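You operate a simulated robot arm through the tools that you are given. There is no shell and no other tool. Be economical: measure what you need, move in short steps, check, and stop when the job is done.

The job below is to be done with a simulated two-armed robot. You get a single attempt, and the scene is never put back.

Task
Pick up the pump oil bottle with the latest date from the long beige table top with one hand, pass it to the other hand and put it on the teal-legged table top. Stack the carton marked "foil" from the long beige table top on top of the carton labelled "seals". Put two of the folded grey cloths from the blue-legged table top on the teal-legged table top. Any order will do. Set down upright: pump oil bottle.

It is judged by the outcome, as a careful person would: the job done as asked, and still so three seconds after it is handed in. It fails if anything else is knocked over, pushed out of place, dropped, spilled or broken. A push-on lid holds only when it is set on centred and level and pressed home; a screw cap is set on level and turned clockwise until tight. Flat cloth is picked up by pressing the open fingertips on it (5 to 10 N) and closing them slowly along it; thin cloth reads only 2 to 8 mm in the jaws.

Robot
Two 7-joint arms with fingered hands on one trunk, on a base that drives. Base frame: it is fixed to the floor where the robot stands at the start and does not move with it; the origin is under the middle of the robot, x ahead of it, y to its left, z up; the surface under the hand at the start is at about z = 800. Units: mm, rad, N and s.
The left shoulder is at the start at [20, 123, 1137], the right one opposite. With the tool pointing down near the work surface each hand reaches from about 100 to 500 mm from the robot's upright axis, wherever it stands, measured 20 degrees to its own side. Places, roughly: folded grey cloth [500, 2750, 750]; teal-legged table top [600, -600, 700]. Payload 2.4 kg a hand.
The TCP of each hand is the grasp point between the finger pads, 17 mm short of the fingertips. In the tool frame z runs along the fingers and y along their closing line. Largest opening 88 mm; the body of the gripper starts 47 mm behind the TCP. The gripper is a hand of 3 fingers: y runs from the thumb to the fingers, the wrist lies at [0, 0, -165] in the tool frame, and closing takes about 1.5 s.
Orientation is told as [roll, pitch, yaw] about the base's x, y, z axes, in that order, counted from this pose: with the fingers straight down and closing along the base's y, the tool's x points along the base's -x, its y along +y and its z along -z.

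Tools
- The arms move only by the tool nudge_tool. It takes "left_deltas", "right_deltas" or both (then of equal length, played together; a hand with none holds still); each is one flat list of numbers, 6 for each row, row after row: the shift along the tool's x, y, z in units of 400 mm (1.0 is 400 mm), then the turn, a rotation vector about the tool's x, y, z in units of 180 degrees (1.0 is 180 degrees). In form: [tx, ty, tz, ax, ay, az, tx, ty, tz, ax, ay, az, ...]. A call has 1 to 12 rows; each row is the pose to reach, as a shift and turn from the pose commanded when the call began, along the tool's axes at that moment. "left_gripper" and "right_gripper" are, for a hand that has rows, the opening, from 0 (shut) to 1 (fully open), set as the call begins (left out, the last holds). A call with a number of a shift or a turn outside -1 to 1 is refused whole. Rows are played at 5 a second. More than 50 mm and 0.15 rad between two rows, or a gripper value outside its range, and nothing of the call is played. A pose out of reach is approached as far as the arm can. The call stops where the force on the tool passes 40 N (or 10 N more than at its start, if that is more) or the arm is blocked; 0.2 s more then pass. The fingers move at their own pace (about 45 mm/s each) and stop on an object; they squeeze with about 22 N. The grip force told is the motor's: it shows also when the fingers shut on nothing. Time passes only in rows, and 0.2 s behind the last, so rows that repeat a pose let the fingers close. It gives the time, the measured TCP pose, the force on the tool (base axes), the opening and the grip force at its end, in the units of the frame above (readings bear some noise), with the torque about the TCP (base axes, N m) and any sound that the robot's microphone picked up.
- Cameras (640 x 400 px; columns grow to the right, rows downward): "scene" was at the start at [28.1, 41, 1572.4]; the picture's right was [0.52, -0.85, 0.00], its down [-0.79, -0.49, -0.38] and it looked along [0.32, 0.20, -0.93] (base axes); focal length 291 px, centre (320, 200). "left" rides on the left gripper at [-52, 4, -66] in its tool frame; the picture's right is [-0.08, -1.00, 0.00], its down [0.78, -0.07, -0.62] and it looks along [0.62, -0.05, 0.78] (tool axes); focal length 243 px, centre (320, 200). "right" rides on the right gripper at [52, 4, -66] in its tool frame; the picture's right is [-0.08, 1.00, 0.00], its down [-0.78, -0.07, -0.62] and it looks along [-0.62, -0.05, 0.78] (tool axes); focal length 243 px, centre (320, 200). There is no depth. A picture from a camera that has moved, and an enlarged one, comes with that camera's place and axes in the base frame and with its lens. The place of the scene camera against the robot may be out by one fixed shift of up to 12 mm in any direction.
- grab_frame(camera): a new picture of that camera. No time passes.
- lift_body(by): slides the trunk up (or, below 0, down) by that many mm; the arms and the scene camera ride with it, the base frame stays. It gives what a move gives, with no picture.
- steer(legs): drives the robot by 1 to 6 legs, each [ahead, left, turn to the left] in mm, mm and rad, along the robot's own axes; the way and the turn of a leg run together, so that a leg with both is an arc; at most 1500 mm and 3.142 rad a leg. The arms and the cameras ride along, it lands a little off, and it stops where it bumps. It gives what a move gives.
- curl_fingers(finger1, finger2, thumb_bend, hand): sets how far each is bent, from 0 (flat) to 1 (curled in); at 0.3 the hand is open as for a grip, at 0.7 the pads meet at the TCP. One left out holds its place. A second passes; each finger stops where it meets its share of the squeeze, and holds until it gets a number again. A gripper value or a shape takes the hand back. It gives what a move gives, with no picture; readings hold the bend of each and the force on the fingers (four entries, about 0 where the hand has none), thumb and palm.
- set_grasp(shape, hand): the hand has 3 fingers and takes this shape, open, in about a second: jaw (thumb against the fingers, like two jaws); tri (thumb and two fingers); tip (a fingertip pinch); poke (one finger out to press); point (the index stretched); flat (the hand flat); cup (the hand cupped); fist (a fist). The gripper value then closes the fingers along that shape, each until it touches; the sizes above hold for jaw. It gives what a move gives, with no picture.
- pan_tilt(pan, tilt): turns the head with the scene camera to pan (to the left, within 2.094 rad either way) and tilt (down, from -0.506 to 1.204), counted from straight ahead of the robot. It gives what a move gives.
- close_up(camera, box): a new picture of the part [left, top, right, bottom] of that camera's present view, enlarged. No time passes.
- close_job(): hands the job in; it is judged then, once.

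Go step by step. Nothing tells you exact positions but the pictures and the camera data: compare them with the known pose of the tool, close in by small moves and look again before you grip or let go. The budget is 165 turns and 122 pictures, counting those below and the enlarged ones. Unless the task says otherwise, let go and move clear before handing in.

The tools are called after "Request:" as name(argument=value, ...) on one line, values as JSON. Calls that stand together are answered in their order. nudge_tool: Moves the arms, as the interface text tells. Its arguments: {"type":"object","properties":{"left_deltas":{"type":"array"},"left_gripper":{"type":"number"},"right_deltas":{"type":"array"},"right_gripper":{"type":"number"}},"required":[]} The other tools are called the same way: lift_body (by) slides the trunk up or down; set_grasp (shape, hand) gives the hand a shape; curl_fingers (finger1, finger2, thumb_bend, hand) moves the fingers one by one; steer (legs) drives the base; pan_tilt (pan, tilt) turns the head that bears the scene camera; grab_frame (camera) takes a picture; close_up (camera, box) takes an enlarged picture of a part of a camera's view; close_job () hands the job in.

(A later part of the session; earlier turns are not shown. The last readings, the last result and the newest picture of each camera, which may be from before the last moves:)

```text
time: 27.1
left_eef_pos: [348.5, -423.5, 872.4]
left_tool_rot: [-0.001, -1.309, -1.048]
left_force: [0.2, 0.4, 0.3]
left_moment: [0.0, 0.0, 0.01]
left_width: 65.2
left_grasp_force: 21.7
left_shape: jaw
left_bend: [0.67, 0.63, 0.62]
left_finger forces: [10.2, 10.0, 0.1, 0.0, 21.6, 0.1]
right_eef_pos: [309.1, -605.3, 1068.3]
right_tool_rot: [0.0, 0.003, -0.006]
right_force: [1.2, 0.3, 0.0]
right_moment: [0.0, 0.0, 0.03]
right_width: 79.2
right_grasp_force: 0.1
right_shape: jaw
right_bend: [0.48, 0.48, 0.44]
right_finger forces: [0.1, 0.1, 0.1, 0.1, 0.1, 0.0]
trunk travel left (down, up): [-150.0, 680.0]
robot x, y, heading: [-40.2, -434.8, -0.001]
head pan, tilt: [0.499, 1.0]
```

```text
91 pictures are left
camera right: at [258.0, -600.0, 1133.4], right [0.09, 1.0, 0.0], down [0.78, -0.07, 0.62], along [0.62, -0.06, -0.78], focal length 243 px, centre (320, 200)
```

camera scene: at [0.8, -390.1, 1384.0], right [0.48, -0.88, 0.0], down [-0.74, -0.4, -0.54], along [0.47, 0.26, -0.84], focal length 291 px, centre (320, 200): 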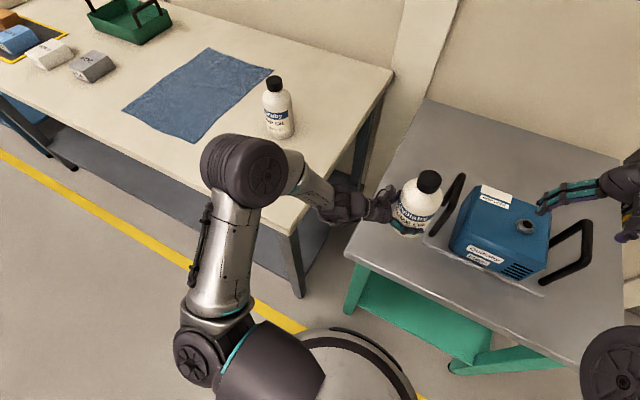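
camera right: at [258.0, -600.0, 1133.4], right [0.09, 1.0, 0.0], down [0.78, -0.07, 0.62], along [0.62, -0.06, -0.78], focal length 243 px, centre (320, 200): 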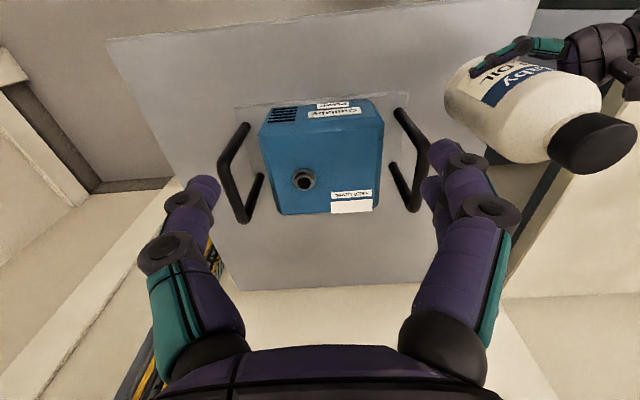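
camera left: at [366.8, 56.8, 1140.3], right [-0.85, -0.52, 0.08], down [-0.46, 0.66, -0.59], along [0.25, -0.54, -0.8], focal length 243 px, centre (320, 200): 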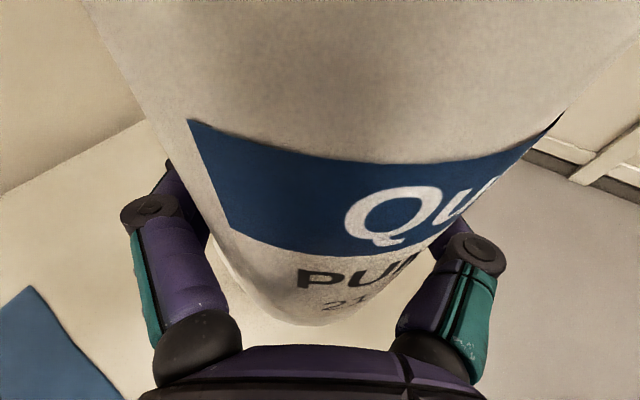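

The elbow and forearm clear the beige table corner. Lowering the trunk another 115 mm and checking the gap.

Request:
lift_body(by=-115)

Request:
grab_frame(camera="scene")

Request:
close_up(camera="scene", box=[340, 140, 500, 260])

```text
time: 28.6
left_eef_pos: [347.3, -426.0, 759.3]
left_tool_rot: [0.014, -1.315, -1.063]
left_force: [7.0, -7.2, 29.8]
left_moment: [-0.15, -0.21, -0.11]
left_width: 64.9
left_grasp_force: 21.6
left_shape: jaw
left_bend: [0.67, 0.64, 0.63]
left_finger forces: [12.4, 12.0, 0.0, 0.0, 21.5, 0.0]
right_eef_pos: [309.0, -607.4, 954.3]
right_tool_rot: [0.001, -0.002, -0.005]
right_force: [-0.5, -0.4, 0.5]
right_moment: [-0.04, -0.04, -0.01]
right_width: 79.0
right_grasp_force: 0.1
right_shape: jaw
right_bend: [0.48, 0.48, 0.44]
right_finger forces: [0.0, 0.1, 0.0, 0.0, 0.0, 0.0]
trunk travel left (down, up): [-35.0, 795.0]
robot x, y, heading: [-40.4, -433.7, -0.002]
head pan, tilt: [0.499, 1.0]
```

```text
90 pictures are left
camera scene: at [-0.7, -391.0, 1269.4], right [0.48, -0.88, 0.0], down [-0.74, -0.4, -0.54], along [0.48, 0.26, -0.84], focal length 291 px, centre (320, 200)
```

scene: 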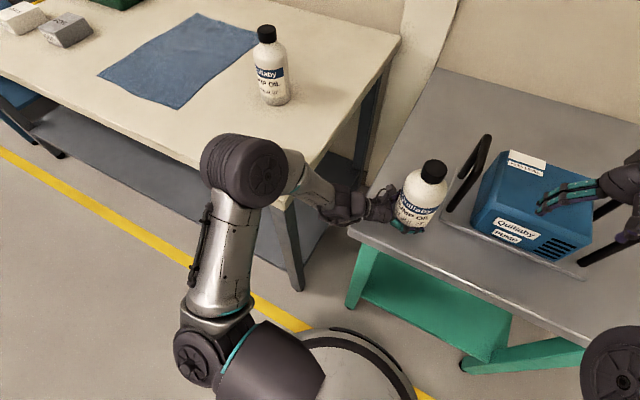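

```text
3.33 times, centred on (420, 200) of scene
camera zoom: at [-0.7, -391.0, 1269.4], right [0.48, -0.88, 0.0], down [-0.74, -0.4, -0.54], along [0.48, 0.26, -0.84], focal length 971 px, centre (-13, 200)
```

zoom: 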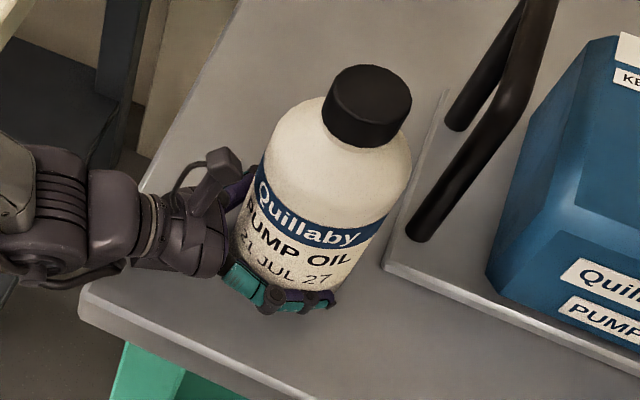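

The left hand felt 30 N of contact, so the bottle bottom seems to be on the table already (surface a bit higher than expected). I'll ease up slightly to find the contact height.

Request:
nudge_tool(left_deltas=[-0.0072, 0, -0.002, 0, 0, 0])

Request:
nudge_tool(left_deltas=[-0.0072, 0, -0.002, 0, 0, 0])

Request:
grab_frame(camera="left")

```text
time: 29.0
left_eef_pos: [347.8, -425.4, 760.5]
left_tool_rot: [0.002, -1.307, -1.052]
left_force: [6.1, -8.2, 21.4]
left_moment: [-0.06, -0.19, -0.06]
left_width: 65.0
left_grasp_force: 22.5
left_shape: jaw
left_bend: [0.67, 0.64, 0.62]
left_finger forces: [11.5, 11.7, 0.1, 0.1, 22.3, 0.0]
right_eef_pos: [309.3, -606.2, 953.6]
right_tool_rot: [0.001, -0.002, -0.006]
right_force: [-0.1, 0.4, 0.3]
right_moment: [0.02, -0.01, -0.02]
right_width: 79.4
right_grasp_force: 0.0
right_shape: jaw
right_bend: [0.48, 0.48, 0.44]
right_finger forces: [0.0, 0.0, 0.0, 0.0, 0.1, 0.0]
trunk travel left (down, up): [-35.0, 795.0]
robot x, y, heading: [-36.2, -431.8, -0.001]
head pan, tilt: [0.499, 1.0]
```

```text
time: 29.4
left_eef_pos: [347.3, -424.2, 761.9]
left_tool_rot: [-0.006, -1.305, -1.045]
left_force: [-0.3, -4.5, 5.3]
left_moment: [-0.01, -0.11, -0.06]
left_width: 65.1
left_grasp_force: 22.1
left_shape: jaw
left_bend: [0.67, 0.64, 0.62]
left_finger forces: [10.3, 10.7, 0.0, 0.0, 22.8, 0.1]
right_eef_pos: [308.7, -604.4, 953.3]
right_tool_rot: [0.0, 0.001, -0.004]
right_force: [0.2, 0.1, -0.2]
right_moment: [-0.01, -0.02, 0.0]
right_width: 79.0
right_grasp_force: 0.1
right_shape: jaw
right_bend: [0.48, 0.48, 0.44]
right_finger forces: [0.0, 0.0, 0.0, 0.0, 0.0, 0.0]
trunk travel left (down, up): [-35.0, 795.0]
robot x, y, heading: [-45.6, -430.3, -0.002]
head pan, tilt: [0.499, 1.0]
```

```text
88 pictures are left
camera left: at [326.5, -377.6, 829.4], right [-0.85, -0.51, 0.08], down [-0.46, 0.67, -0.59], along [0.25, -0.54, -0.8], focal length 243 px, centre (320, 200)
```

left: 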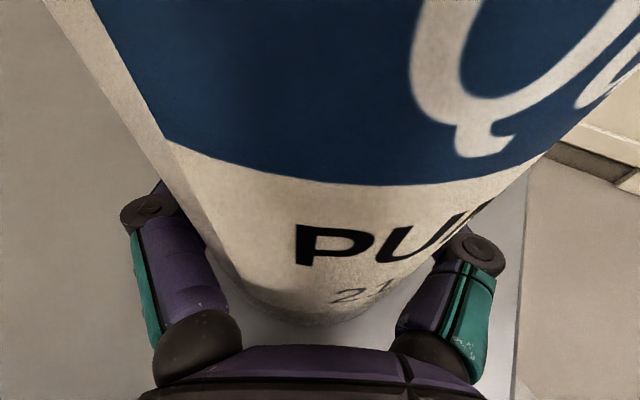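

The contact relaxed to ~5 N. The bottle seems to have slid slightly up in the grip as it met the table; I'll look closely before letting go.

Request:
close_up(camera="scene", box=[380, 150, 460, 240])

Request:
grab_frame(camera="right")

```text
4.44 times, centred on (420, 195) of scene
camera zoom: at [0.0, -390.4, 1268.9], right [0.48, -0.88, 0.0], down [-0.74, -0.4, -0.54], along [0.48, 0.26, -0.84], focal length 1295 px, centre (-124, 222)
```

zoom: 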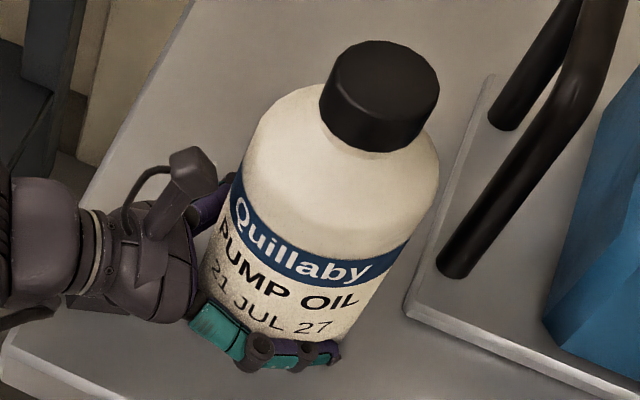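

```text
86 pictures are left
camera right: at [257.3, -600.3, 1018.4], right [0.09, 1.0, 0.0], down [0.78, -0.07, 0.62], along [0.62, -0.05, -0.78], focal length 243 px, centre (320, 200)
```

right: 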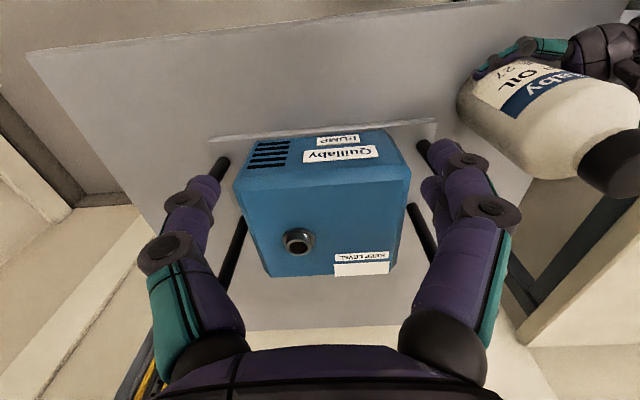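

The bottle stands on the table, upright, and the hand has slid lower on it. I release and back off along the approach direction.

Request:
nudge_tool(left_deltas=[0, 0, 0, 0, 0, 0, 0, 0, 0, 0, 0, 0, 0, 0, 0, 0, 0, 0, 0, 0, 0, 0, 0, 0, 0, 0, 0, 0, 0, 0], left_gripper=1)

Request:
close_up(camera="scene", box=[340, 140, 500, 260])

Request:
grab_frame(camera="left")

```text
time: 30.6
left_eef_pos: [347.6, -424.0, 763.3]
left_tool_rot: [0.0, -1.307, -1.052]
left_force: [0.0, -0.1, 0.0]
left_moment: [-0.01, -0.02, 0.02]
left_width: 88.0
left_grasp_force: 0.0
left_shape: jaw
left_bend: [0.3, 0.3, 0.3]
left_finger forces: [0.0, 0.0, 0.0, 0.0, 0.0, 0.0]
right_eef_pos: [309.0, -606.0, 953.1]
right_tool_rot: [0.0, -0.001, -0.005]
right_force: [-0.1, 0.1, 0.0]
right_moment: [0.01, -0.02, 0.0]
right_width: 78.8
right_grasp_force: 0.1
right_shape: jaw
right_bend: [0.48, 0.48, 0.44]
right_finger forces: [0.0, 0.0, 0.0, 0.0, 0.0, 0.1]
trunk travel left (down, up): [-35.0, 795.0]
robot x, y, heading: [-38.8, -431.1, -0.002]
head pan, tilt: [0.499, 1.0]
```

```text
3.33 times, centred on (420, 200) of scene
camera zoom: at [0.4, -390.0, 1269.0], right [0.48, -0.88, 0.0], down [-0.74, -0.4, -0.54], along [0.47, 0.26, -0.84], focal length 971 px, centre (-13, 200)
```

zoom: 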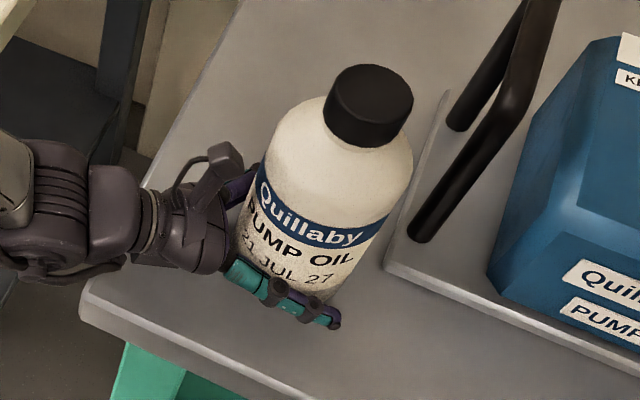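

```text
84 pictures are left
camera left: at [327.0, -377.6, 830.8], right [-0.85, -0.51, 0.08], down [-0.46, 0.66, -0.59], along [0.25, -0.54, -0.8], focal length 243 px, centre (320, 200)
```

left: 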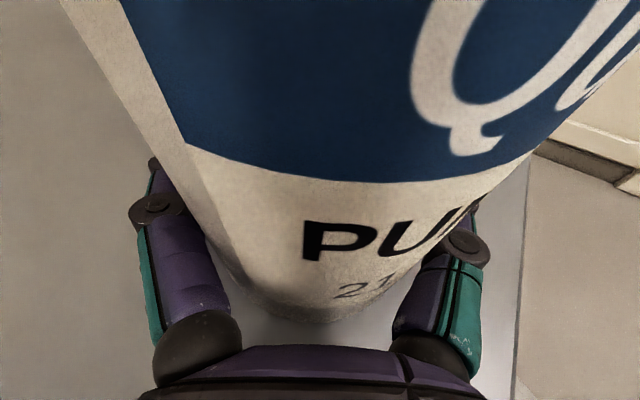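

The bottle stands free. I retreat the left hand diagonally back and up, away from the beige table's corner.

Request:
nudge_tool(left_deltas=[-0.0177, 0, -0.0306, 0, 0, 0, -0.0683, 0, -0.0831, 0, 0, 0, -0.1278, 0, -0.1508, 0, 0, 0, -0.1874, 0, -0.2185, 0, 0, 0, -0.2622, 0, -0.2774, 0, 0, 0, -0.3588, 0, -0.3033, 0, 0, 0])

Request:
lift_body(by=315)

Request:
grab_frame(camera="scene")

```text
time: 32.0
left_eef_pos: [306.1, -354.8, 931.8]
left_tool_rot: [0.008, -1.312, -1.055]
left_force: [-0.1, -0.4, -1.0]
left_moment: [-0.01, 0.0, 0.0]
left_width: 88.2
left_grasp_force: 0.0
left_shape: jaw
left_bend: [0.3, 0.3, 0.3]
left_finger forces: [0.0, 0.1, 0.1, 0.0, 0.0, 0.1]
right_eef_pos: [309.8, -603.9, 953.1]
right_tool_rot: [0.0, -0.001, -0.005]
right_force: [-0.2, 0.6, 0.7]
right_moment: [-0.01, 0.0, -0.01]
right_width: 79.1
right_grasp_force: 0.0
right_shape: jaw
right_bend: [0.48, 0.48, 0.44]
right_finger forces: [0.0, 0.0, 0.0, 0.0, 0.1, 0.0]
trunk travel left (down, up): [-35.0, 795.0]
robot x, y, heading: [-42.0, -435.1, -0.006]
head pan, tilt: [0.499, 1.0]
```

```text
time: 35.1
left_eef_pos: [307.5, -354.7, 1246.9]
left_tool_rot: [0.0, -1.308, -1.05]
left_force: [0.5, -0.6, -0.1]
left_moment: [0.01, 0.01, -0.01]
left_width: 87.7
left_grasp_force: 0.1
left_shape: jaw
left_bend: [0.3, 0.3, 0.3]
left_finger forces: [0.0, 0.0, 0.0, 0.0, 0.1, 0.1]
right_eef_pos: [310.1, -606.2, 1269.2]
right_tool_rot: [0.001, 0.001, -0.004]
right_force: [0.0, -0.4, -0.4]
right_moment: [-0.03, -0.02, 0.03]
right_width: 79.1
right_grasp_force: 0.1
right_shape: jaw
right_bend: [0.48, 0.48, 0.44]
right_finger forces: [0.0, 0.1, 0.1, 0.0, 0.0, 0.1]
trunk travel left (down, up): [-350.0, 480.0]
robot x, y, heading: [-41.5, -434.2, -0.006]
head pan, tilt: [0.499, 1.0]
```

```text
83 pictures are left
camera scene: at [0.5, -389.9, 1584.0], right [0.48, -0.88, 0.0], down [-0.74, -0.4, -0.54], along [0.47, 0.26, -0.84], focal length 291 px, centre (320, 200)
```

scene: 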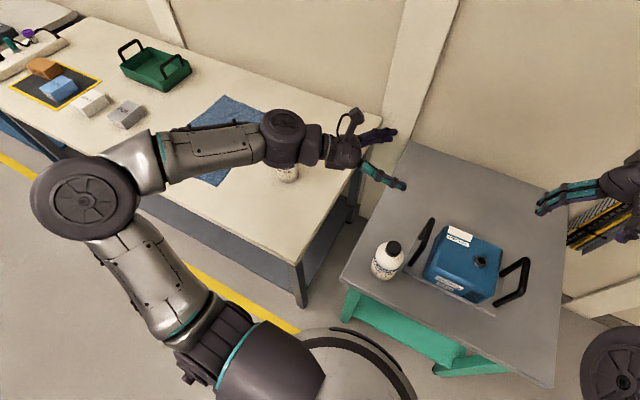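

The bottle stands upright on the teal-legged table. Next: the cartons. I drive left along the beige table while turning the left hand back to tool-down.

Request:
steer(legs=[[20, 500, 0.003], [18, 460, 0.003]])

Request:
nudge_tool(left_deltas=[0.037, 0.024, -0.017, -0.0403, 0, -0.0108, 0.074, 0.048, -0.034, -0.0806, 0, -0.0216, 0.11, 0.072, -0.051, -0.1208, 0, -0.0324, 0.147, 0.096, -0.068, -0.161, 0, -0.0432, 0.184, 0.12, -0.084, -0.2013, 0, -0.0539, 0.221, 0.143, -0.101, -0.2415, 0, -0.0647, 0.258, 0.167, -0.118, -0.2818, 0, -0.0755, 0.295, 0.19, -0.135, -0.322, 0, -0.0863])

```text
time: 40.5
left_eef_pos: [332.9, 628.8, 1245.2]
left_tool_rot: [-0.003, -1.309, -1.022]
left_force: [-0.9, -0.1, -0.8]
left_moment: [0.01, -0.01, 0.02]
left_width: 87.8
left_grasp_force: 0.0
left_shape: jaw
left_bend: [0.3, 0.3, 0.3]
left_finger forces: [0.1, 0.1, 0.0, 0.0, 0.1, 0.0]
right_eef_pos: [342.6, 377.7, 1268.3]
right_tool_rot: [0.001, 0.0, 0.021]
right_force: [-0.4, 0.3, 0.6]
right_moment: [-0.01, 0.02, -0.02]
right_width: 79.1
right_grasp_force: 0.1
right_shape: jaw
right_bend: [0.48, 0.48, 0.44]
right_finger forces: [0.0, 0.1, 0.1, 0.1, 0.0, 0.0]
trunk travel left (down, up): [-350.0, 480.0]
robot x, y, heading: [-12.9, 539.8, 0.018]
head pan, tilt: [0.499, 1.0]
```

```text
time: 42.3
left_eef_pos: [355.5, 737.4, 1145.4]
left_tool_rot: [0.003, -1.31, 0.023]
left_force: [-0.6, 0.8, -0.2]
left_moment: [0.01, -0.01, -0.01]
left_width: 87.9
left_grasp_force: 0.1
left_shape: jaw
left_bend: [0.3, 0.3, 0.3]
left_finger forces: [0.0, 0.1, 0.1, 0.1, 0.1, 0.0]
left hand out of reach, approached as far as the arm can: row 2, 3
right_eef_pos: [343.4, 377.7, 1268.4]
right_tool_rot: [0.001, -0.001, 0.02]
right_force: [-0.3, -0.1, -0.9]
right_moment: [-0.01, 0.02, 0.01]
right_width: 79.1
right_grasp_force: 0.0
right_shape: jaw
right_bend: [0.48, 0.48, 0.44]
right_finger forces: [0.1, 0.0, 0.0, 0.0, 0.0, 0.1]
trunk travel left (down, up): [-350.0, 480.0]
robot x, y, heading: [-13.7, 538.1, 0.026]
head pan, tilt: [0.499, 1.0]
```

Request:
nudge_tool(left_deltas=[0.02, -0.019, 0.017, 0, 0.0417, 0, 0.04, -0.038, 0.034, 0, 0.0833, 0, 0.06, -0.058, 0.051, 0, 0.125, 0, 0.08, -0.077, 0.068, 0, 0.1667, 0, 0.1, -0.096, 0.085, 0, 0.2083, 0, 0.12, -0.116, 0.102, 0, 0.25, 0, 0.14, -0.135, 0.119, 0, 0.2917, 0, 0.16, -0.154, 0.136, 0, 0.3333, 0, 0.18, -0.173, 0.153, 0, 0.375, 0, 0.2, -0.1925, 0.17, 0, 0.4167, 0])

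Request:
grab_frame(camera="left")

Request:
grab_frame(camera="scene")

```text
time: 44.5
left_eef_pos: [402.4, 661.5, 1050.5]
left_tool_rot: [-0.002, 0.003, 0.021]
left_force: [0.3, 0.1, 0.4]
left_moment: [0.0, 0.0, 0.03]
left_width: 88.1
left_grasp_force: 0.1
left_shape: jaw
left_bend: [0.3, 0.3, 0.3]
left_finger forces: [0.1, 0.0, 0.0, 0.0, 0.1, 0.0]
right_eef_pos: [343.3, 376.9, 1268.3]
right_tool_rot: [0.0, 0.001, 0.021]
right_force: [0.3, 0.5, 0.0]
right_moment: [-0.01, 0.0, 0.02]
right_width: 79.0
right_grasp_force: 0.0
right_shape: jaw
right_bend: [0.48, 0.48, 0.44]
right_finger forces: [0.0, 0.0, 0.0, 0.0, 0.1, 0.1]
trunk travel left (down, up): [-350.0, 480.0]
robot x, y, heading: [-11.9, 541.2, 0.024]
head pan, tilt: [0.499, 1.0]
```

```text
82 pictures are left
camera left: at [454.3, 667.6, 1116.7], right [0.11, -0.99, 0.0], down [-0.78, -0.08, 0.62], along [-0.62, -0.07, -0.78], focal length 243 px, centre (320, 200)
```

left: 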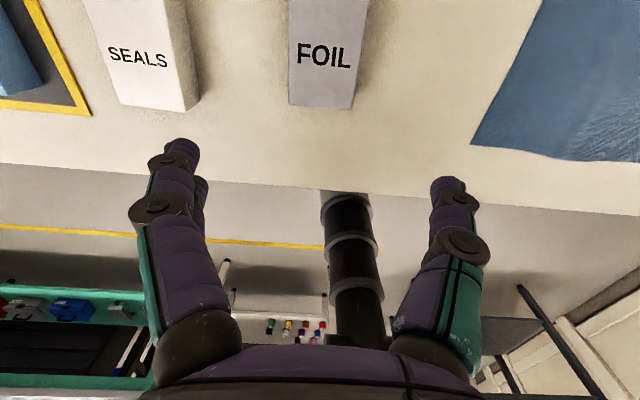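

```text
81 pictures are left
camera scene: at [29.1, 584.8, 1584.0], right [0.5, -0.87, 0.0], down [-0.73, -0.42, -0.54], along [0.47, 0.27, -0.84], focal length 291 px, centre (320, 200)
```

scene: 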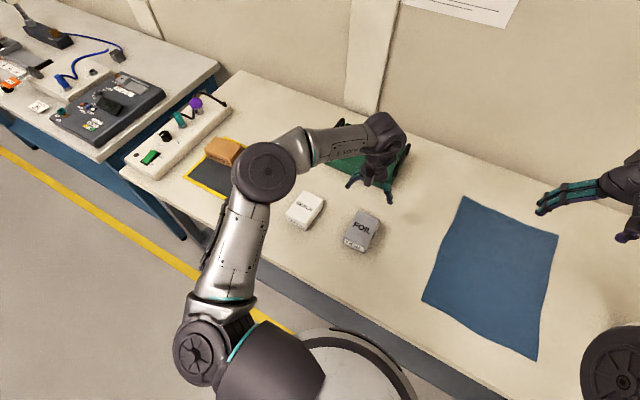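

The left hand is above the foil carton. I zoom in on the two cartons to measure their positions, sizes and angles.

Request:
close_up(camera="scene", box=[270, 170, 400, 270])

```text
4.00 times, centred on (335, 220) of scene
camera zoom: at [29.1, 584.8, 1584.0], right [0.5, -0.87, 0.0], down [-0.73, -0.42, -0.54], along [0.47, 0.27, -0.84], focal length 1165 px, centre (260, 120)
```

zoom: 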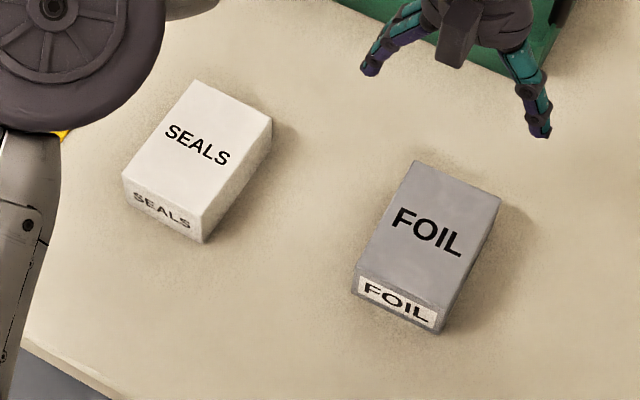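

Measured from both cameras: foil about 98×66×43 mm, centre ≈[424, 658]; seals the same size, offset from foil by about (−22, +180). I descend partway over the foil carton.

Request:
nudge_tool(left_deltas=[-0.018, -0.004, 0.1, 0, 0, 0, -0.036, -0.008, 0.2, 0, 0, 0, -0.054, -0.011, 0.3, 0, 0, 0], left_gripper=1)

Request:
grab_frame(camera="left")

Request:
close_up(camera="scene", box=[300, 130, 440, 270])

```text
time: 45.3
left_eef_pos: [424.5, 658.9, 927.9]
left_tool_rot: [0.0, 0.0, 0.025]
left_force: [0.1, -0.5, -0.2]
left_moment: [-0.01, 0.01, 0.01]
left_width: 88.0
left_grasp_force: 0.0
left_shape: jaw
left_bend: [0.3, 0.3, 0.3]
left_finger forces: [0.0, 0.0, 0.0, 0.0, 0.1, 0.0]
right_eef_pos: [343.4, 377.0, 1267.7]
right_tool_rot: [0.001, 0.001, 0.021]
right_force: [0.2, -0.4, 0.3]
right_moment: [0.01, -0.05, 0.02]
right_width: 79.0
right_grasp_force: 0.1
right_shape: jaw
right_bend: [0.48, 0.48, 0.44]
right_finger forces: [0.0, 0.0, 0.1, 0.0, 0.0, 0.0]
trunk travel left (down, up): [-350.0, 480.0]
robot x, y, heading: [-6.8, 542.6, 0.023]
head pan, tilt: [0.499, 1.0]
```

```text
79 pictures are left
camera left: at [476.5, 664.5, 995.1], right [0.11, -0.99, 0.0], down [-0.78, -0.08, 0.62], along [-0.62, -0.07, -0.78], focal length 243 px, centre (320, 200)
```

left: 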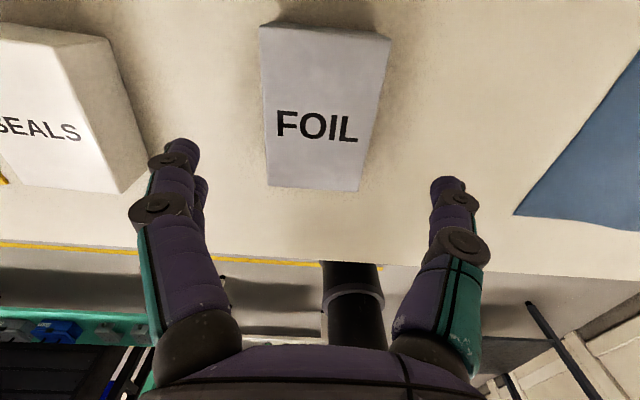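

```text
2.86 times, centred on (370, 200) of scene
camera zoom: at [29.0, 585.1, 1584.0], right [0.5, -0.87, 0.0], down [-0.73, -0.42, -0.54], along [0.47, 0.27, -0.84], focal length 832 px, centre (177, 200)
```

zoom: 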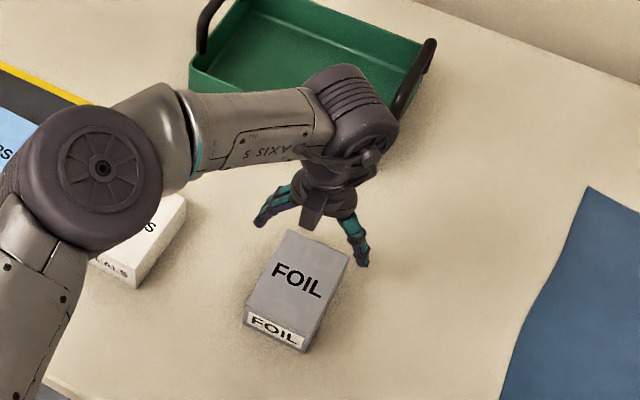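

The foil carton is centred at about [417, 658.5], aligned with the tool. Descending around it and closing.

Request:
nudge_tool(left_deltas=[0.0188, -0.001, 0.05, 0, 0, 0, 0.0188, -0.001, 0.15, 0, 0, 0, 0.0188, -0.001, 0.25, 0, 0, 0])

Request:
grab_frame(camera="left")

```text
time: 46.1
left_eef_pos: [416.6, 658.0, 830.8]
left_tool_rot: [0.0, -0.001, 0.021]
left_force: [-0.4, 1.3, 0.4]
left_moment: [0.0, -0.01, -0.03]
left_width: 88.1
left_grasp_force: 0.0
left_shape: jaw
left_bend: [0.3, 0.3, 0.3]
left_finger forces: [0.0, 0.0, 0.0, 0.0, 0.3, 0.0]
right_eef_pos: [341.7, 377.9, 1268.3]
right_tool_rot: [0.0, 0.001, 0.021]
right_force: [0.3, 0.2, -0.4]
right_moment: [0.01, -0.02, -0.01]
right_width: 79.3
right_grasp_force: 0.1
right_shape: jaw
right_bend: [0.48, 0.48, 0.44]
right_finger forces: [0.1, 0.0, 0.0, 0.0, 0.1, 0.0]
trunk travel left (down, up): [-350.0, 480.0]
robot x, y, heading: [-13.7, 536.6, 0.022]
head pan, tilt: [0.499, 1.0]
```

```text
77 pictures are left
camera left: at [468.7, 664.3, 897.5], right [0.11, -0.99, 0.0], down [-0.78, -0.08, 0.62], along [-0.62, -0.07, -0.78], focal length 243 px, centre (320, 200)
```

left: 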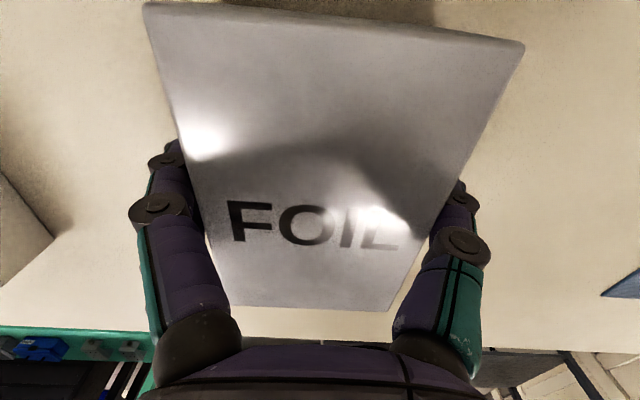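

Request:
nudge_tool(left_deltas=[0, 0, 0, 0, 0, 0, 0, 0, 0, 0, 0, 0, 0, 0, 0, 0, 0, 0, 0, 0, 0, 0, 0, 0, 0, 0, 0, 0, 0, 0], left_gripper=0)

Request:
nudge_tool(left_deltas=[0, 0, -0.05, 0, 0, 0, 0, 0, -0.15, 0, 0, 0, 0, 0, -0.25, 0, 0, 0, 0, 0, -0.3, 0, 0, 0])

Request:
grab_frame(camera="left")

Request:
grab_frame(camera="scene")

```text
time: 47.3
left_eef_pos: [417.4, 657.4, 830.6]
left_tool_rot: [0.001, 0.0, 0.023]
left_force: [0.3, -0.7, -0.2]
left_moment: [0.01, 0.0, 0.03]
left_width: 66.4
left_grasp_force: 22.2
left_shape: jaw
left_bend: [0.64, 0.64, 0.6]
left_finger forces: [10.1, 10.2, 0.0, 0.0, 20.2, 0.1]
right_eef_pos: [343.3, 377.3, 1268.0]
right_tool_rot: [0.0, -0.001, 0.02]
right_force: [0.2, -0.5, -0.5]
right_moment: [0.0, 0.02, 0.03]
right_width: 79.0
right_grasp_force: 0.0
right_shape: jaw
right_bend: [0.48, 0.48, 0.44]
right_finger forces: [0.0, 0.0, 0.0, 0.0, 0.0, 0.1]
trunk travel left (down, up): [-350.0, 480.0]
robot x, y, heading: [-9.9, 540.7, 0.023]
head pan, tilt: [0.499, 1.0]
```

```text
time: 48.3
left_eef_pos: [416.1, 657.0, 951.5]
left_tool_rot: [0.001, -0.002, 0.024]
left_force: [0.1, -0.3, -0.6]
left_moment: [0.02, -0.01, 0.03]
left_width: 66.3
left_grasp_force: 22.1
left_shape: jaw
left_bend: [0.64, 0.64, 0.6]
left_finger forces: [10.2, 10.1, 0.0, 0.0, 20.4, 0.0]
right_eef_pos: [343.5, 378.4, 1268.9]
right_tool_rot: [0.0, 0.001, 0.021]
right_force: [-0.3, 0.4, 0.0]
right_moment: [0.01, -0.03, -0.01]
right_width: 79.1
right_grasp_force: 0.1
right_shape: jaw
right_bend: [0.48, 0.48, 0.44]
right_finger forces: [0.1, 0.0, 0.0, 0.1, 0.0, 0.0]
trunk travel left (down, up): [-350.0, 480.0]
robot x, y, heading: [-12.2, 541.9, 0.025]
head pan, tilt: [0.499, 1.0]
```

```text
76 pictures are left
camera left: at [469.1, 662.7, 1018.1], right [0.11, -0.99, 0.0], down [-0.78, -0.08, 0.62], along [-0.62, -0.07, -0.78], focal length 243 px, centre (320, 200)
```

left: 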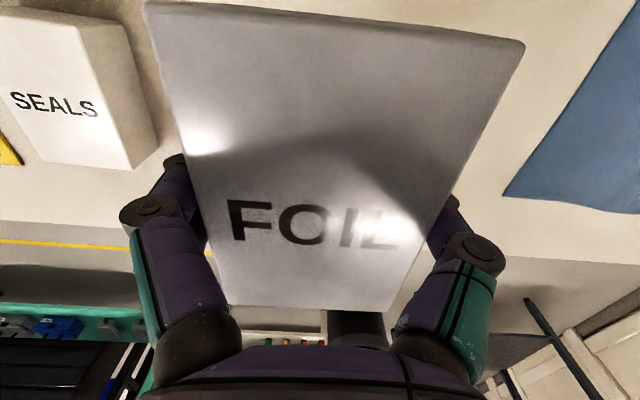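

```text
75 pictures are left
camera scene: at [28.7, 585.1, 1584.0], right [0.5, -0.87, 0.0], down [-0.73, -0.42, -0.54], along [0.47, 0.27, -0.84], focal length 291 px, centre (320, 200)
```

scene: 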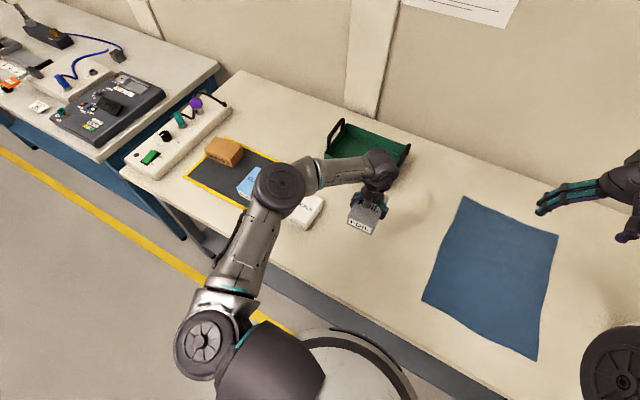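

Foil is held securely. The seals carton's top is centred at about [397.5, 837.5]. I drive left 181 mm to bring the carton over it.

Request:
steer(legs=[[-14.8, 181, 0]])

Request:
grab_frame(camera="left")

Request:
grab_frame(camera="scene")

```text
time: 49.8
left_eef_pos: [396.9, 839.8, 950.8]
left_tool_rot: [0.0, -0.001, 0.024]
left_force: [-0.1, 0.6, -0.6]
left_moment: [-0.04, -0.03, -0.03]
left_width: 66.4
left_grasp_force: 21.9
left_shape: jaw
left_bend: [0.64, 0.64, 0.6]
left_finger forces: [10.3, 10.3, 0.0, 0.1, 20.3, 0.0]
right_eef_pos: [323.8, 561.0, 1268.6]
right_tool_rot: [0.0, 0.0, 0.024]
right_force: [0.2, 0.9, 0.7]
right_moment: [-0.02, -0.02, -0.05]
right_width: 78.9
right_grasp_force: 0.1
right_shape: jaw
right_bend: [0.48, 0.48, 0.44]
right_finger forces: [0.0, 0.0, 0.0, 0.0, 0.0, 0.1]
trunk travel left (down, up): [-350.0, 480.0]
robot x, y, heading: [-30.4, 719.8, 0.028]
head pan, tilt: [0.499, 1.0]
```

```text
74 pictures are left
camera left: at [449.8, 846.0, 1017.5], right [0.11, -0.99, 0.0], down [-0.78, -0.08, 0.62], along [-0.62, -0.07, -0.78], focal length 243 px, centre (320, 200)
```

left: 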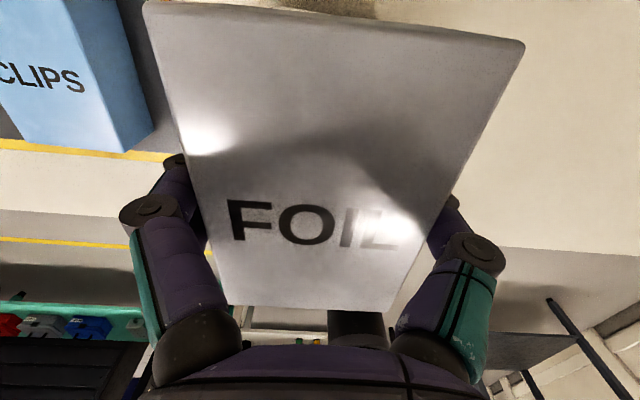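

```text
73 pictures are left
camera scene: at [9.4, 768.2, 1584.0], right [0.5, -0.87, 0.0], down [-0.73, -0.42, -0.54], along [0.47, 0.27, -0.84], focal length 291 px, centre (320, 200)
```

scene: 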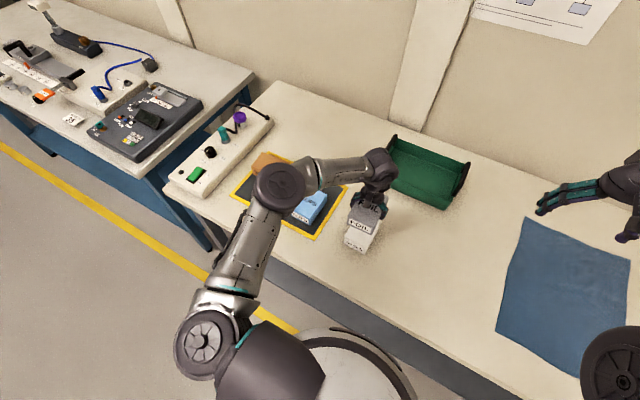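

Request:
close_up(camera="scene", box=[310, 180, 420, 270])

```text
4.44 times, centred on (365, 225) of scene
camera zoom: at [9.4, 768.2, 1584.0], right [0.5, -0.87, 0.0], down [-0.73, -0.42, -0.54], along [0.47, 0.27, -0.84], focal length 1295 px, centre (120, 89)
```

zoom: 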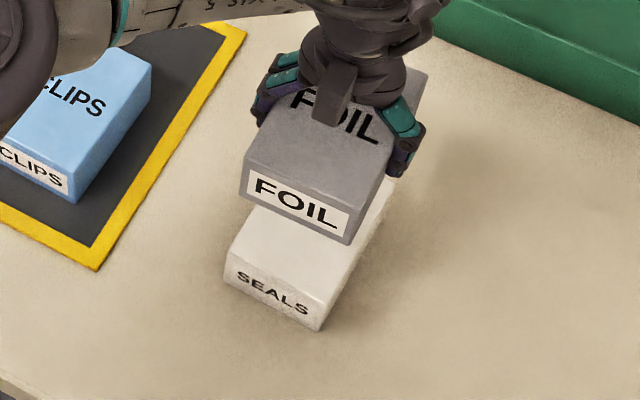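

Foil is within a few mm of alignment over seals. A small correction (−3, +1.5 mm), and then down to just above contact.

Request:
nudge_tool(left_deltas=[0.0075, 0.0035, 0.06, 0, 0, -0.003, 0.0075, 0.0035, 0.12, 0, 0, 0.003, 0.0075, 0.0035, 0.17, 0, 0, 0.003])

Request:
close_up(camera="scene", box=[310, 180, 420, 270])

```text
time: 50.6
left_eef_pos: [395.2, 840.9, 882.5]
left_tool_rot: [0.0, 0.0, 0.014]
left_force: [1.1, 0.3, -1.9]
left_moment: [0.02, -0.01, 0.0]
left_width: 66.1
left_grasp_force: 21.7
left_shape: jaw
left_bend: [0.64, 0.64, 0.6]
left_finger forces: [10.2, 10.2, 0.0, 0.0, 20.4, 0.0]
right_eef_pos: [324.2, 559.3, 1268.2]
right_tool_rot: [0.0, 0.0, 0.022]
right_force: [1.2, -0.2, 0.5]
right_moment: [0.0, -0.01, 0.0]
right_width: 79.1
right_grasp_force: 0.0
right_shape: jaw
right_bend: [0.48, 0.48, 0.44]
right_finger forces: [0.0, 0.0, 0.1, 0.1, 0.0, 0.1]
trunk travel left (down, up): [-350.0, 480.0]
robot x, y, heading: [-29.2, 723.0, 0.021]
head pan, tilt: [0.499, 1.0]
```

```text
4.44 times, centred on (365, 225) of scene
camera zoom: at [9.6, 766.9, 1584.0], right [0.5, -0.87, 0.0], down [-0.73, -0.42, -0.54], along [0.47, 0.27, -0.84], focal length 1295 px, centre (120, 89)
```

zoom: 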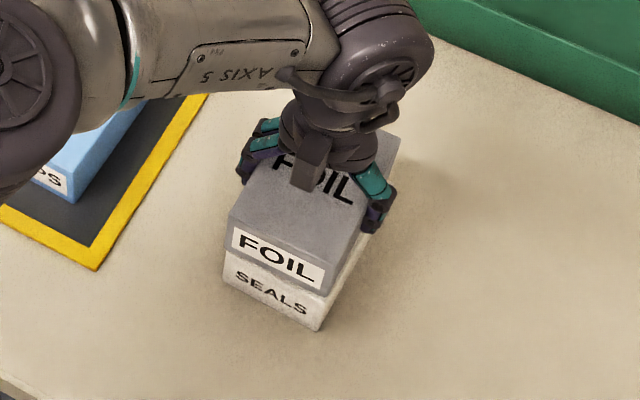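

Alignment looks good. Descending in small steps to contact.

Request:
nudge_tool(left_deltas=[0, 0, 0.005, 0, 0, 0, 0, 0, 0.01, 0, 0, 0])

Request:
nudge_tool(left_deltas=[0, 0, 0.005, 0, 0, 0])

```text
time: 51.2
left_eef_pos: [395.9, 839.9, 876.9]
left_tool_rot: [0.0, 0.0, 0.013]
left_force: [0.1, 0.6, -0.9]
left_moment: [0.01, 0.0, -0.01]
left_width: 66.4
left_grasp_force: 22.6
left_shape: jaw
left_bend: [0.64, 0.64, 0.6]
left_finger forces: [10.2, 10.2, 0.1, 0.0, 20.3, 0.1]
right_eef_pos: [324.7, 559.0, 1268.5]
right_tool_rot: [0.0, -0.001, 0.023]
right_force: [-0.5, 0.4, -0.3]
right_moment: [0.01, -0.02, 0.02]
right_width: 79.0
right_grasp_force: 0.0
right_shape: jaw
right_bend: [0.48, 0.48, 0.44]
right_finger forces: [0.0, 0.0, 0.1, 0.0, 0.0, 0.0]
trunk travel left (down, up): [-350.0, 480.0]
robot x, y, heading: [-33.3, 720.0, 0.027]
head pan, tilt: [0.499, 1.0]
```

```text
time: 51.6
left_eef_pos: [394.5, 839.9, 877.0]
left_tool_rot: [0.0, 0.001, 0.014]
left_force: [0.6, 0.7, -1.1]
left_moment: [-0.01, -0.02, 0.0]
left_width: 66.2
left_grasp_force: 22.2
left_shape: jaw
left_bend: [0.64, 0.64, 0.6]
left_finger forces: [10.2, 10.3, 0.1, 0.1, 20.2, 0.0]
right_eef_pos: [324.3, 559.7, 1267.2]
right_tool_rot: [0.001, -0.001, 0.021]
right_force: [1.2, 0.3, -0.5]
right_moment: [-0.01, -0.02, 0.0]
right_width: 79.2
right_grasp_force: 0.1
right_shape: jaw
right_bend: [0.48, 0.48, 0.44]
right_finger forces: [0.0, 0.0, 0.0, 0.0, 0.0, 0.1]
trunk travel left (down, up): [-350.0, 480.0]
robot x, y, heading: [-28.1, 720.4, 0.022]
head pan, tilt: [0.499, 1.0]
```

Request:
nudge_tool(left_deltas=[0, 0, 0.005, 0, 0, 0])

Request:
nudge_tool(left_deltas=[0, 0, 0.004, 0, 0, 0])

```text
time: 52.0
left_eef_pos: [396.5, 839.4, 876.6]
left_tool_rot: [0.001, -0.001, 0.014]
left_force: [-0.2, 0.6, 3.2]
left_moment: [0.14, 0.0, -0.01]
left_width: 66.3
left_grasp_force: 22.0
left_shape: jaw
left_bend: [0.64, 0.64, 0.6]
left_finger forces: [10.3, 10.4, 0.0, 0.1, 20.5, 0.1]
right_eef_pos: [324.8, 559.6, 1268.8]
right_tool_rot: [0.002, 0.0, 0.022]
right_force: [0.7, -0.1, 1.0]
right_moment: [-0.01, -0.02, 0.04]
right_width: 78.9
right_grasp_force: 0.1
right_shape: jaw
right_bend: [0.48, 0.48, 0.44]
right_finger forces: [0.1, 0.1, 0.0, 0.0, 0.0, 0.0]
trunk travel left (down, up): [-350.0, 480.0]
robot x, y, heading: [-28.9, 723.6, 0.022]
head pan, tilt: [0.499, 1.0]
```

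```text
time: 52.4
left_eef_pos: [395.2, 840.2, 874.9]
left_tool_rot: [0.0, -0.001, 0.014]
left_force: [3.6, 0.2, 13.2]
left_moment: [0.12, 0.0, -0.08]
left_width: 66.2
left_grasp_force: 21.7
left_shape: jaw
left_bend: [0.64, 0.64, 0.6]
left_finger forces: [10.7, 10.8, 0.0, 0.0, 21.0, 0.0]
right_eef_pos: [324.2, 559.7, 1269.8]
right_tool_rot: [-0.001, -0.001, 0.022]
right_force: [0.1, 0.2, -0.3]
right_moment: [0.02, -0.01, -0.01]
right_width: 79.1
right_grasp_force: 0.1
right_shape: jaw
right_bend: [0.48, 0.48, 0.44]
right_finger forces: [0.0, 0.1, 0.0, 0.0, 0.0, 0.1]
trunk travel left (down, up): [-350.0, 480.0]
robot x, y, heading: [-32.0, 722.2, 0.023]
head pan, tilt: [0.499, 1.0]
```

Contact at about 13 N: the foil carton is seated. I ease up 1 mm, open and lift away.

Request:
nudge_tool(left_deltas=[0, 0, -0.003, 0, 0, 0, 0, 0, -0.003, 0, 0, 0, 0, 0, -0.003, 0, 0, 0, 0, 0, -0.003, 0, 0, 0, 0, 0, -0.003, 0, 0, 0], left_gripper=1)

Request:
nudge_tool(left_deltas=[0, 0, -0.05, 0, 0, 0, 0, 0, -0.1, 0, 0, 0, 0, 0, -0.2, 0, 0, 0, 0, 0, -0.3, 0, 0, 0, 0, 0, -0.4, 0, 0, 0])

Request:
close_up(camera="scene", box=[310, 180, 420, 270])

Request:
grab_frame(camera="left")

```text
time: 53.6
left_eef_pos: [394.1, 840.6, 874.6]
left_tool_rot: [0.0, 0.0, 0.013]
left_force: [0.0, 0.5, 0.2]
left_moment: [-0.03, 0.0, 0.0]
left_width: 87.6
left_grasp_force: 0.1
left_shape: jaw
left_bend: [0.3, 0.3, 0.3]
left_finger forces: [0.2, 0.2, 0.0, 0.1, 0.6, 0.1]
right_eef_pos: [323.5, 559.8, 1268.9]
right_tool_rot: [0.001, 0.001, 0.024]
right_force: [-0.2, -1.0, 0.1]
right_moment: [-0.02, 0.01, 0.0]
right_width: 79.1
right_grasp_force: 0.1
right_shape: jaw
right_bend: [0.48, 0.48, 0.44]
right_finger forces: [0.0, 0.0, 0.1, 0.0, 0.0, 0.1]
trunk travel left (down, up): [-350.0, 480.0]
robot x, y, heading: [-30.9, 719.9, 0.029]
head pan, tilt: [0.499, 1.0]
```

```text
time: 54.8
left_eef_pos: [395.1, 841.1, 1036.7]
left_tool_rot: [0.0, 0.001, 0.014]
left_force: [0.8, -0.1, 0.0]
left_moment: [-0.01, -0.02, 0.01]
left_width: 88.0
left_grasp_force: 0.1
left_shape: jaw
left_bend: [0.3, 0.3, 0.3]
left_finger forces: [0.0, 0.0, 0.1, 0.0, 0.0, 0.1]
right_eef_pos: [324.3, 558.9, 1269.2]
right_tool_rot: [0.002, 0.0, 0.023]
right_force: [0.7, 0.4, -0.9]
right_moment: [-0.02, 0.02, 0.03]
right_width: 79.2
right_grasp_force: 0.1
right_shape: jaw
right_bend: [0.48, 0.48, 0.44]
right_finger forces: [0.0, 0.0, 0.0, 0.0, 0.1, 0.0]
trunk travel left (down, up): [-350.0, 480.0]
robot x, y, heading: [-29.8, 722.8, 0.021]
head pan, tilt: [0.499, 1.0]
```

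```text
4.44 times, centred on (365, 225) of scene
camera zoom: at [9.2, 766.6, 1584.0], right [0.5, -0.87, 0.0], down [-0.73, -0.42, -0.54], along [0.47, 0.27, -0.84], focal length 1295 px, centre (120, 89)
```

zoom: 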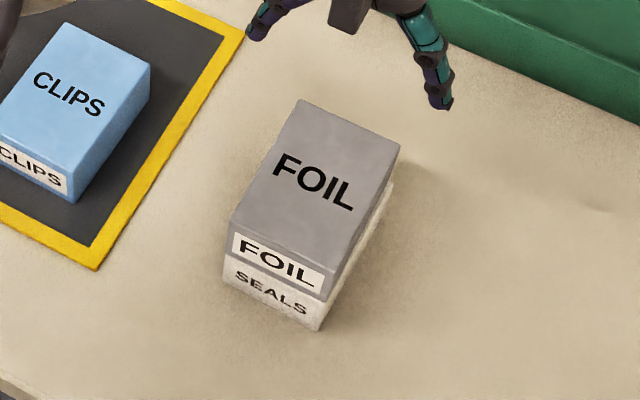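

```text
69 pictures are left
camera left: at [447.0, 846.3, 1102.2], right [0.1, -1.0, 0.0], down [-0.78, -0.08, 0.62], along [-0.62, -0.06, -0.78], focal length 243 px, centre (320, 200)
```

left: 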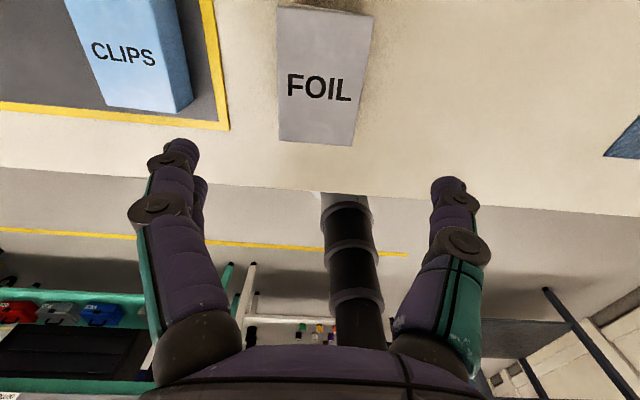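

Foil is neatly stacked on seals. Now the cloths, which are far to the left; I look along the aisle first.

Request:
pan_tilt(pan=1.3, tilt=0.45)

Request:
grab_frame(camera="scene")

```text
time: 56.0
left_eef_pos: [394.8, 840.4, 1034.4]
left_tool_rot: [-0.001, 0.0, 0.014]
left_force: [-0.2, -1.0, 0.1]
left_moment: [0.03, 0.0, -0.01]
left_width: 88.0
left_grasp_force: 0.1
left_shape: jaw
left_bend: [0.3, 0.3, 0.3]
left_finger forces: [0.0, 0.0, 0.0, 0.0, 0.0, 0.1]
right_eef_pos: [323.5, 559.8, 1268.8]
right_tool_rot: [0.0, 0.0, 0.023]
right_force: [-0.5, 0.2, 0.2]
right_moment: [0.03, 0.0, 0.01]
right_width: 78.9
right_grasp_force: 0.1
right_shape: jaw
right_bend: [0.48, 0.48, 0.44]
right_finger forces: [0.1, 0.0, 0.0, 0.1, 0.0, 0.0]
trunk travel left (down, up): [-350.0, 480.0]
robot x, y, heading: [-35.0, 722.0, 0.027]
head pan, tilt: [1.3, 0.45]
```

```text
68 pictures are left
camera scene: at [-28.4, 821.1, 1629.5], right [0.97, -0.24, 0.0], down [-0.11, -0.42, -0.9], along [0.22, 0.87, -0.44], focal length 291 px, centre (320, 200)
```

scene: 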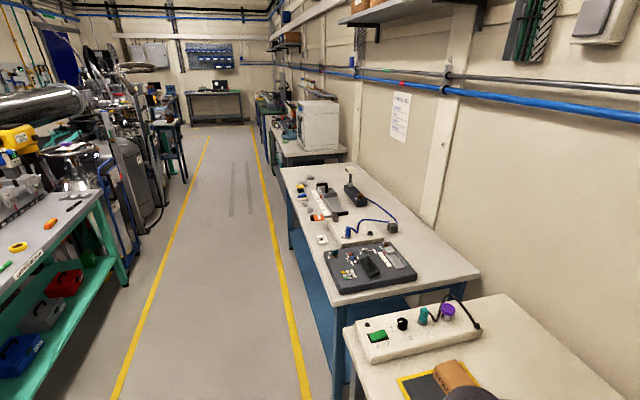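

The next bench has a tablet rig and tools on it. I back off 200 mm and drive up the aisle, then look again.

Request:
steer(legs=[[-200, 0, -0.025], [0, 1000, 0]])

Request:
pan_tilt(pan=0.7, tilt=0.6)

Request:
grab_frame(camera="scene")

```text
time: 62.3
left_eef_pos: [194.4, 1814.8, 1035.0]
left_tool_rot: [-0.001, 0.0, -0.008]
left_force: [0.3, -0.5, -0.4]
left_moment: [-0.01, 0.0, 0.01]
left_width: 87.9
left_grasp_force: 0.0
left_shape: jaw
left_bend: [0.3, 0.3, 0.3]
left_finger forces: [0.0, 0.1, 0.0, 0.1, 0.0, 0.0]
right_eef_pos: [116.4, 1535.4, 1268.9]
right_tool_rot: [0.001, -0.002, 0.003]
right_force: [-0.2, 0.2, 0.3]
right_moment: [-0.01, 0.0, 0.0]
right_width: 79.0
right_grasp_force: 0.0
right_shape: jaw
right_bend: [0.48, 0.48, 0.44]
right_finger forces: [0.0, 0.1, 0.1, 0.0, 0.0, 0.0]
trunk travel left (down, up): [-350.0, 480.0]
robot x, y, heading: [-233.7, 1708.1, 0.004]
head pan, tilt: [1.3, 0.45]
```

```text
time: 63.3
left_eef_pos: [193.6, 1814.2, 1035.5]
left_tool_rot: [0.0, -0.001, -0.005]
left_force: [0.7, 0.2, -0.1]
left_moment: [0.01, 0.0, 0.0]
left_width: 87.9
left_grasp_force: 0.0
left_shape: jaw
left_bend: [0.3, 0.3, 0.3]
left_finger forces: [0.0, 0.0, 0.0, 0.0, 0.1, 0.0]
right_eef_pos: [118.1, 1535.0, 1268.6]
right_tool_rot: [0.003, -0.001, 0.002]
right_force: [0.6, -0.1, 0.1]
right_moment: [-0.01, 0.01, 0.02]
right_width: 78.9
right_grasp_force: 0.1
right_shape: jaw
right_bend: [0.48, 0.48, 0.44]
right_finger forces: [0.0, 0.1, 0.1, 0.0, 0.0, 0.1]
trunk travel left (down, up): [-350.0, 480.0]
robot x, y, heading: [-232.3, 1705.3, 0.004]
head pan, tilt: [0.7, 0.6]
```

```text
67 pictures are left
camera scene: at [-186.8, 1772.2, 1616.1], right [0.65, -0.76, 0.0], down [-0.43, -0.37, -0.83], along [0.63, 0.53, -0.56], focal length 291 px, centre (320, 200)
```

scene: 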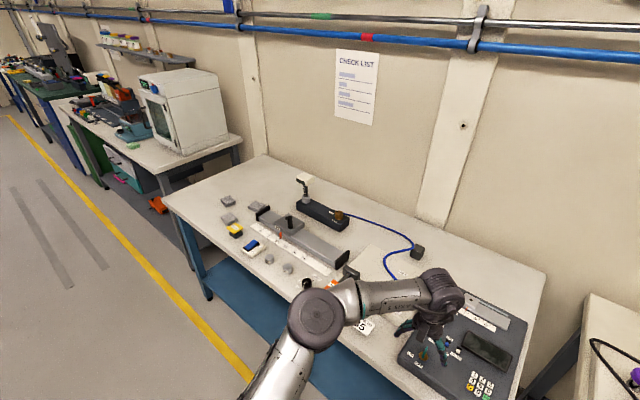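

Request:
close_up(camera="scene", box=[190, 170, 360, 290])

```text
3.33 times, centred on (275, 230) of scene
camera zoom: at [-186.8, 1772.2, 1616.1], right [0.65, -0.76, 0.0], down [-0.43, -0.37, -0.83], along [0.63, 0.53, -0.56], focal length 971 px, centre (470, 100)
```

zoom: 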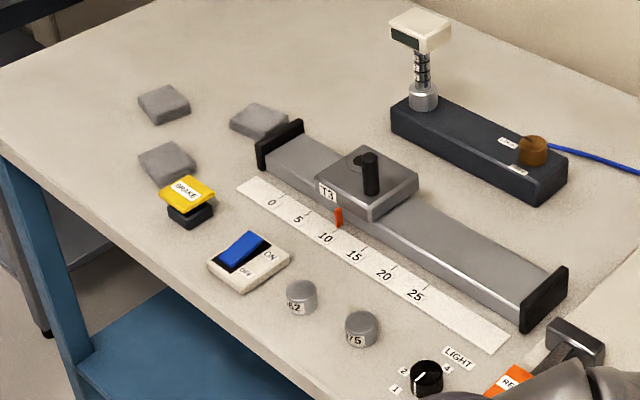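

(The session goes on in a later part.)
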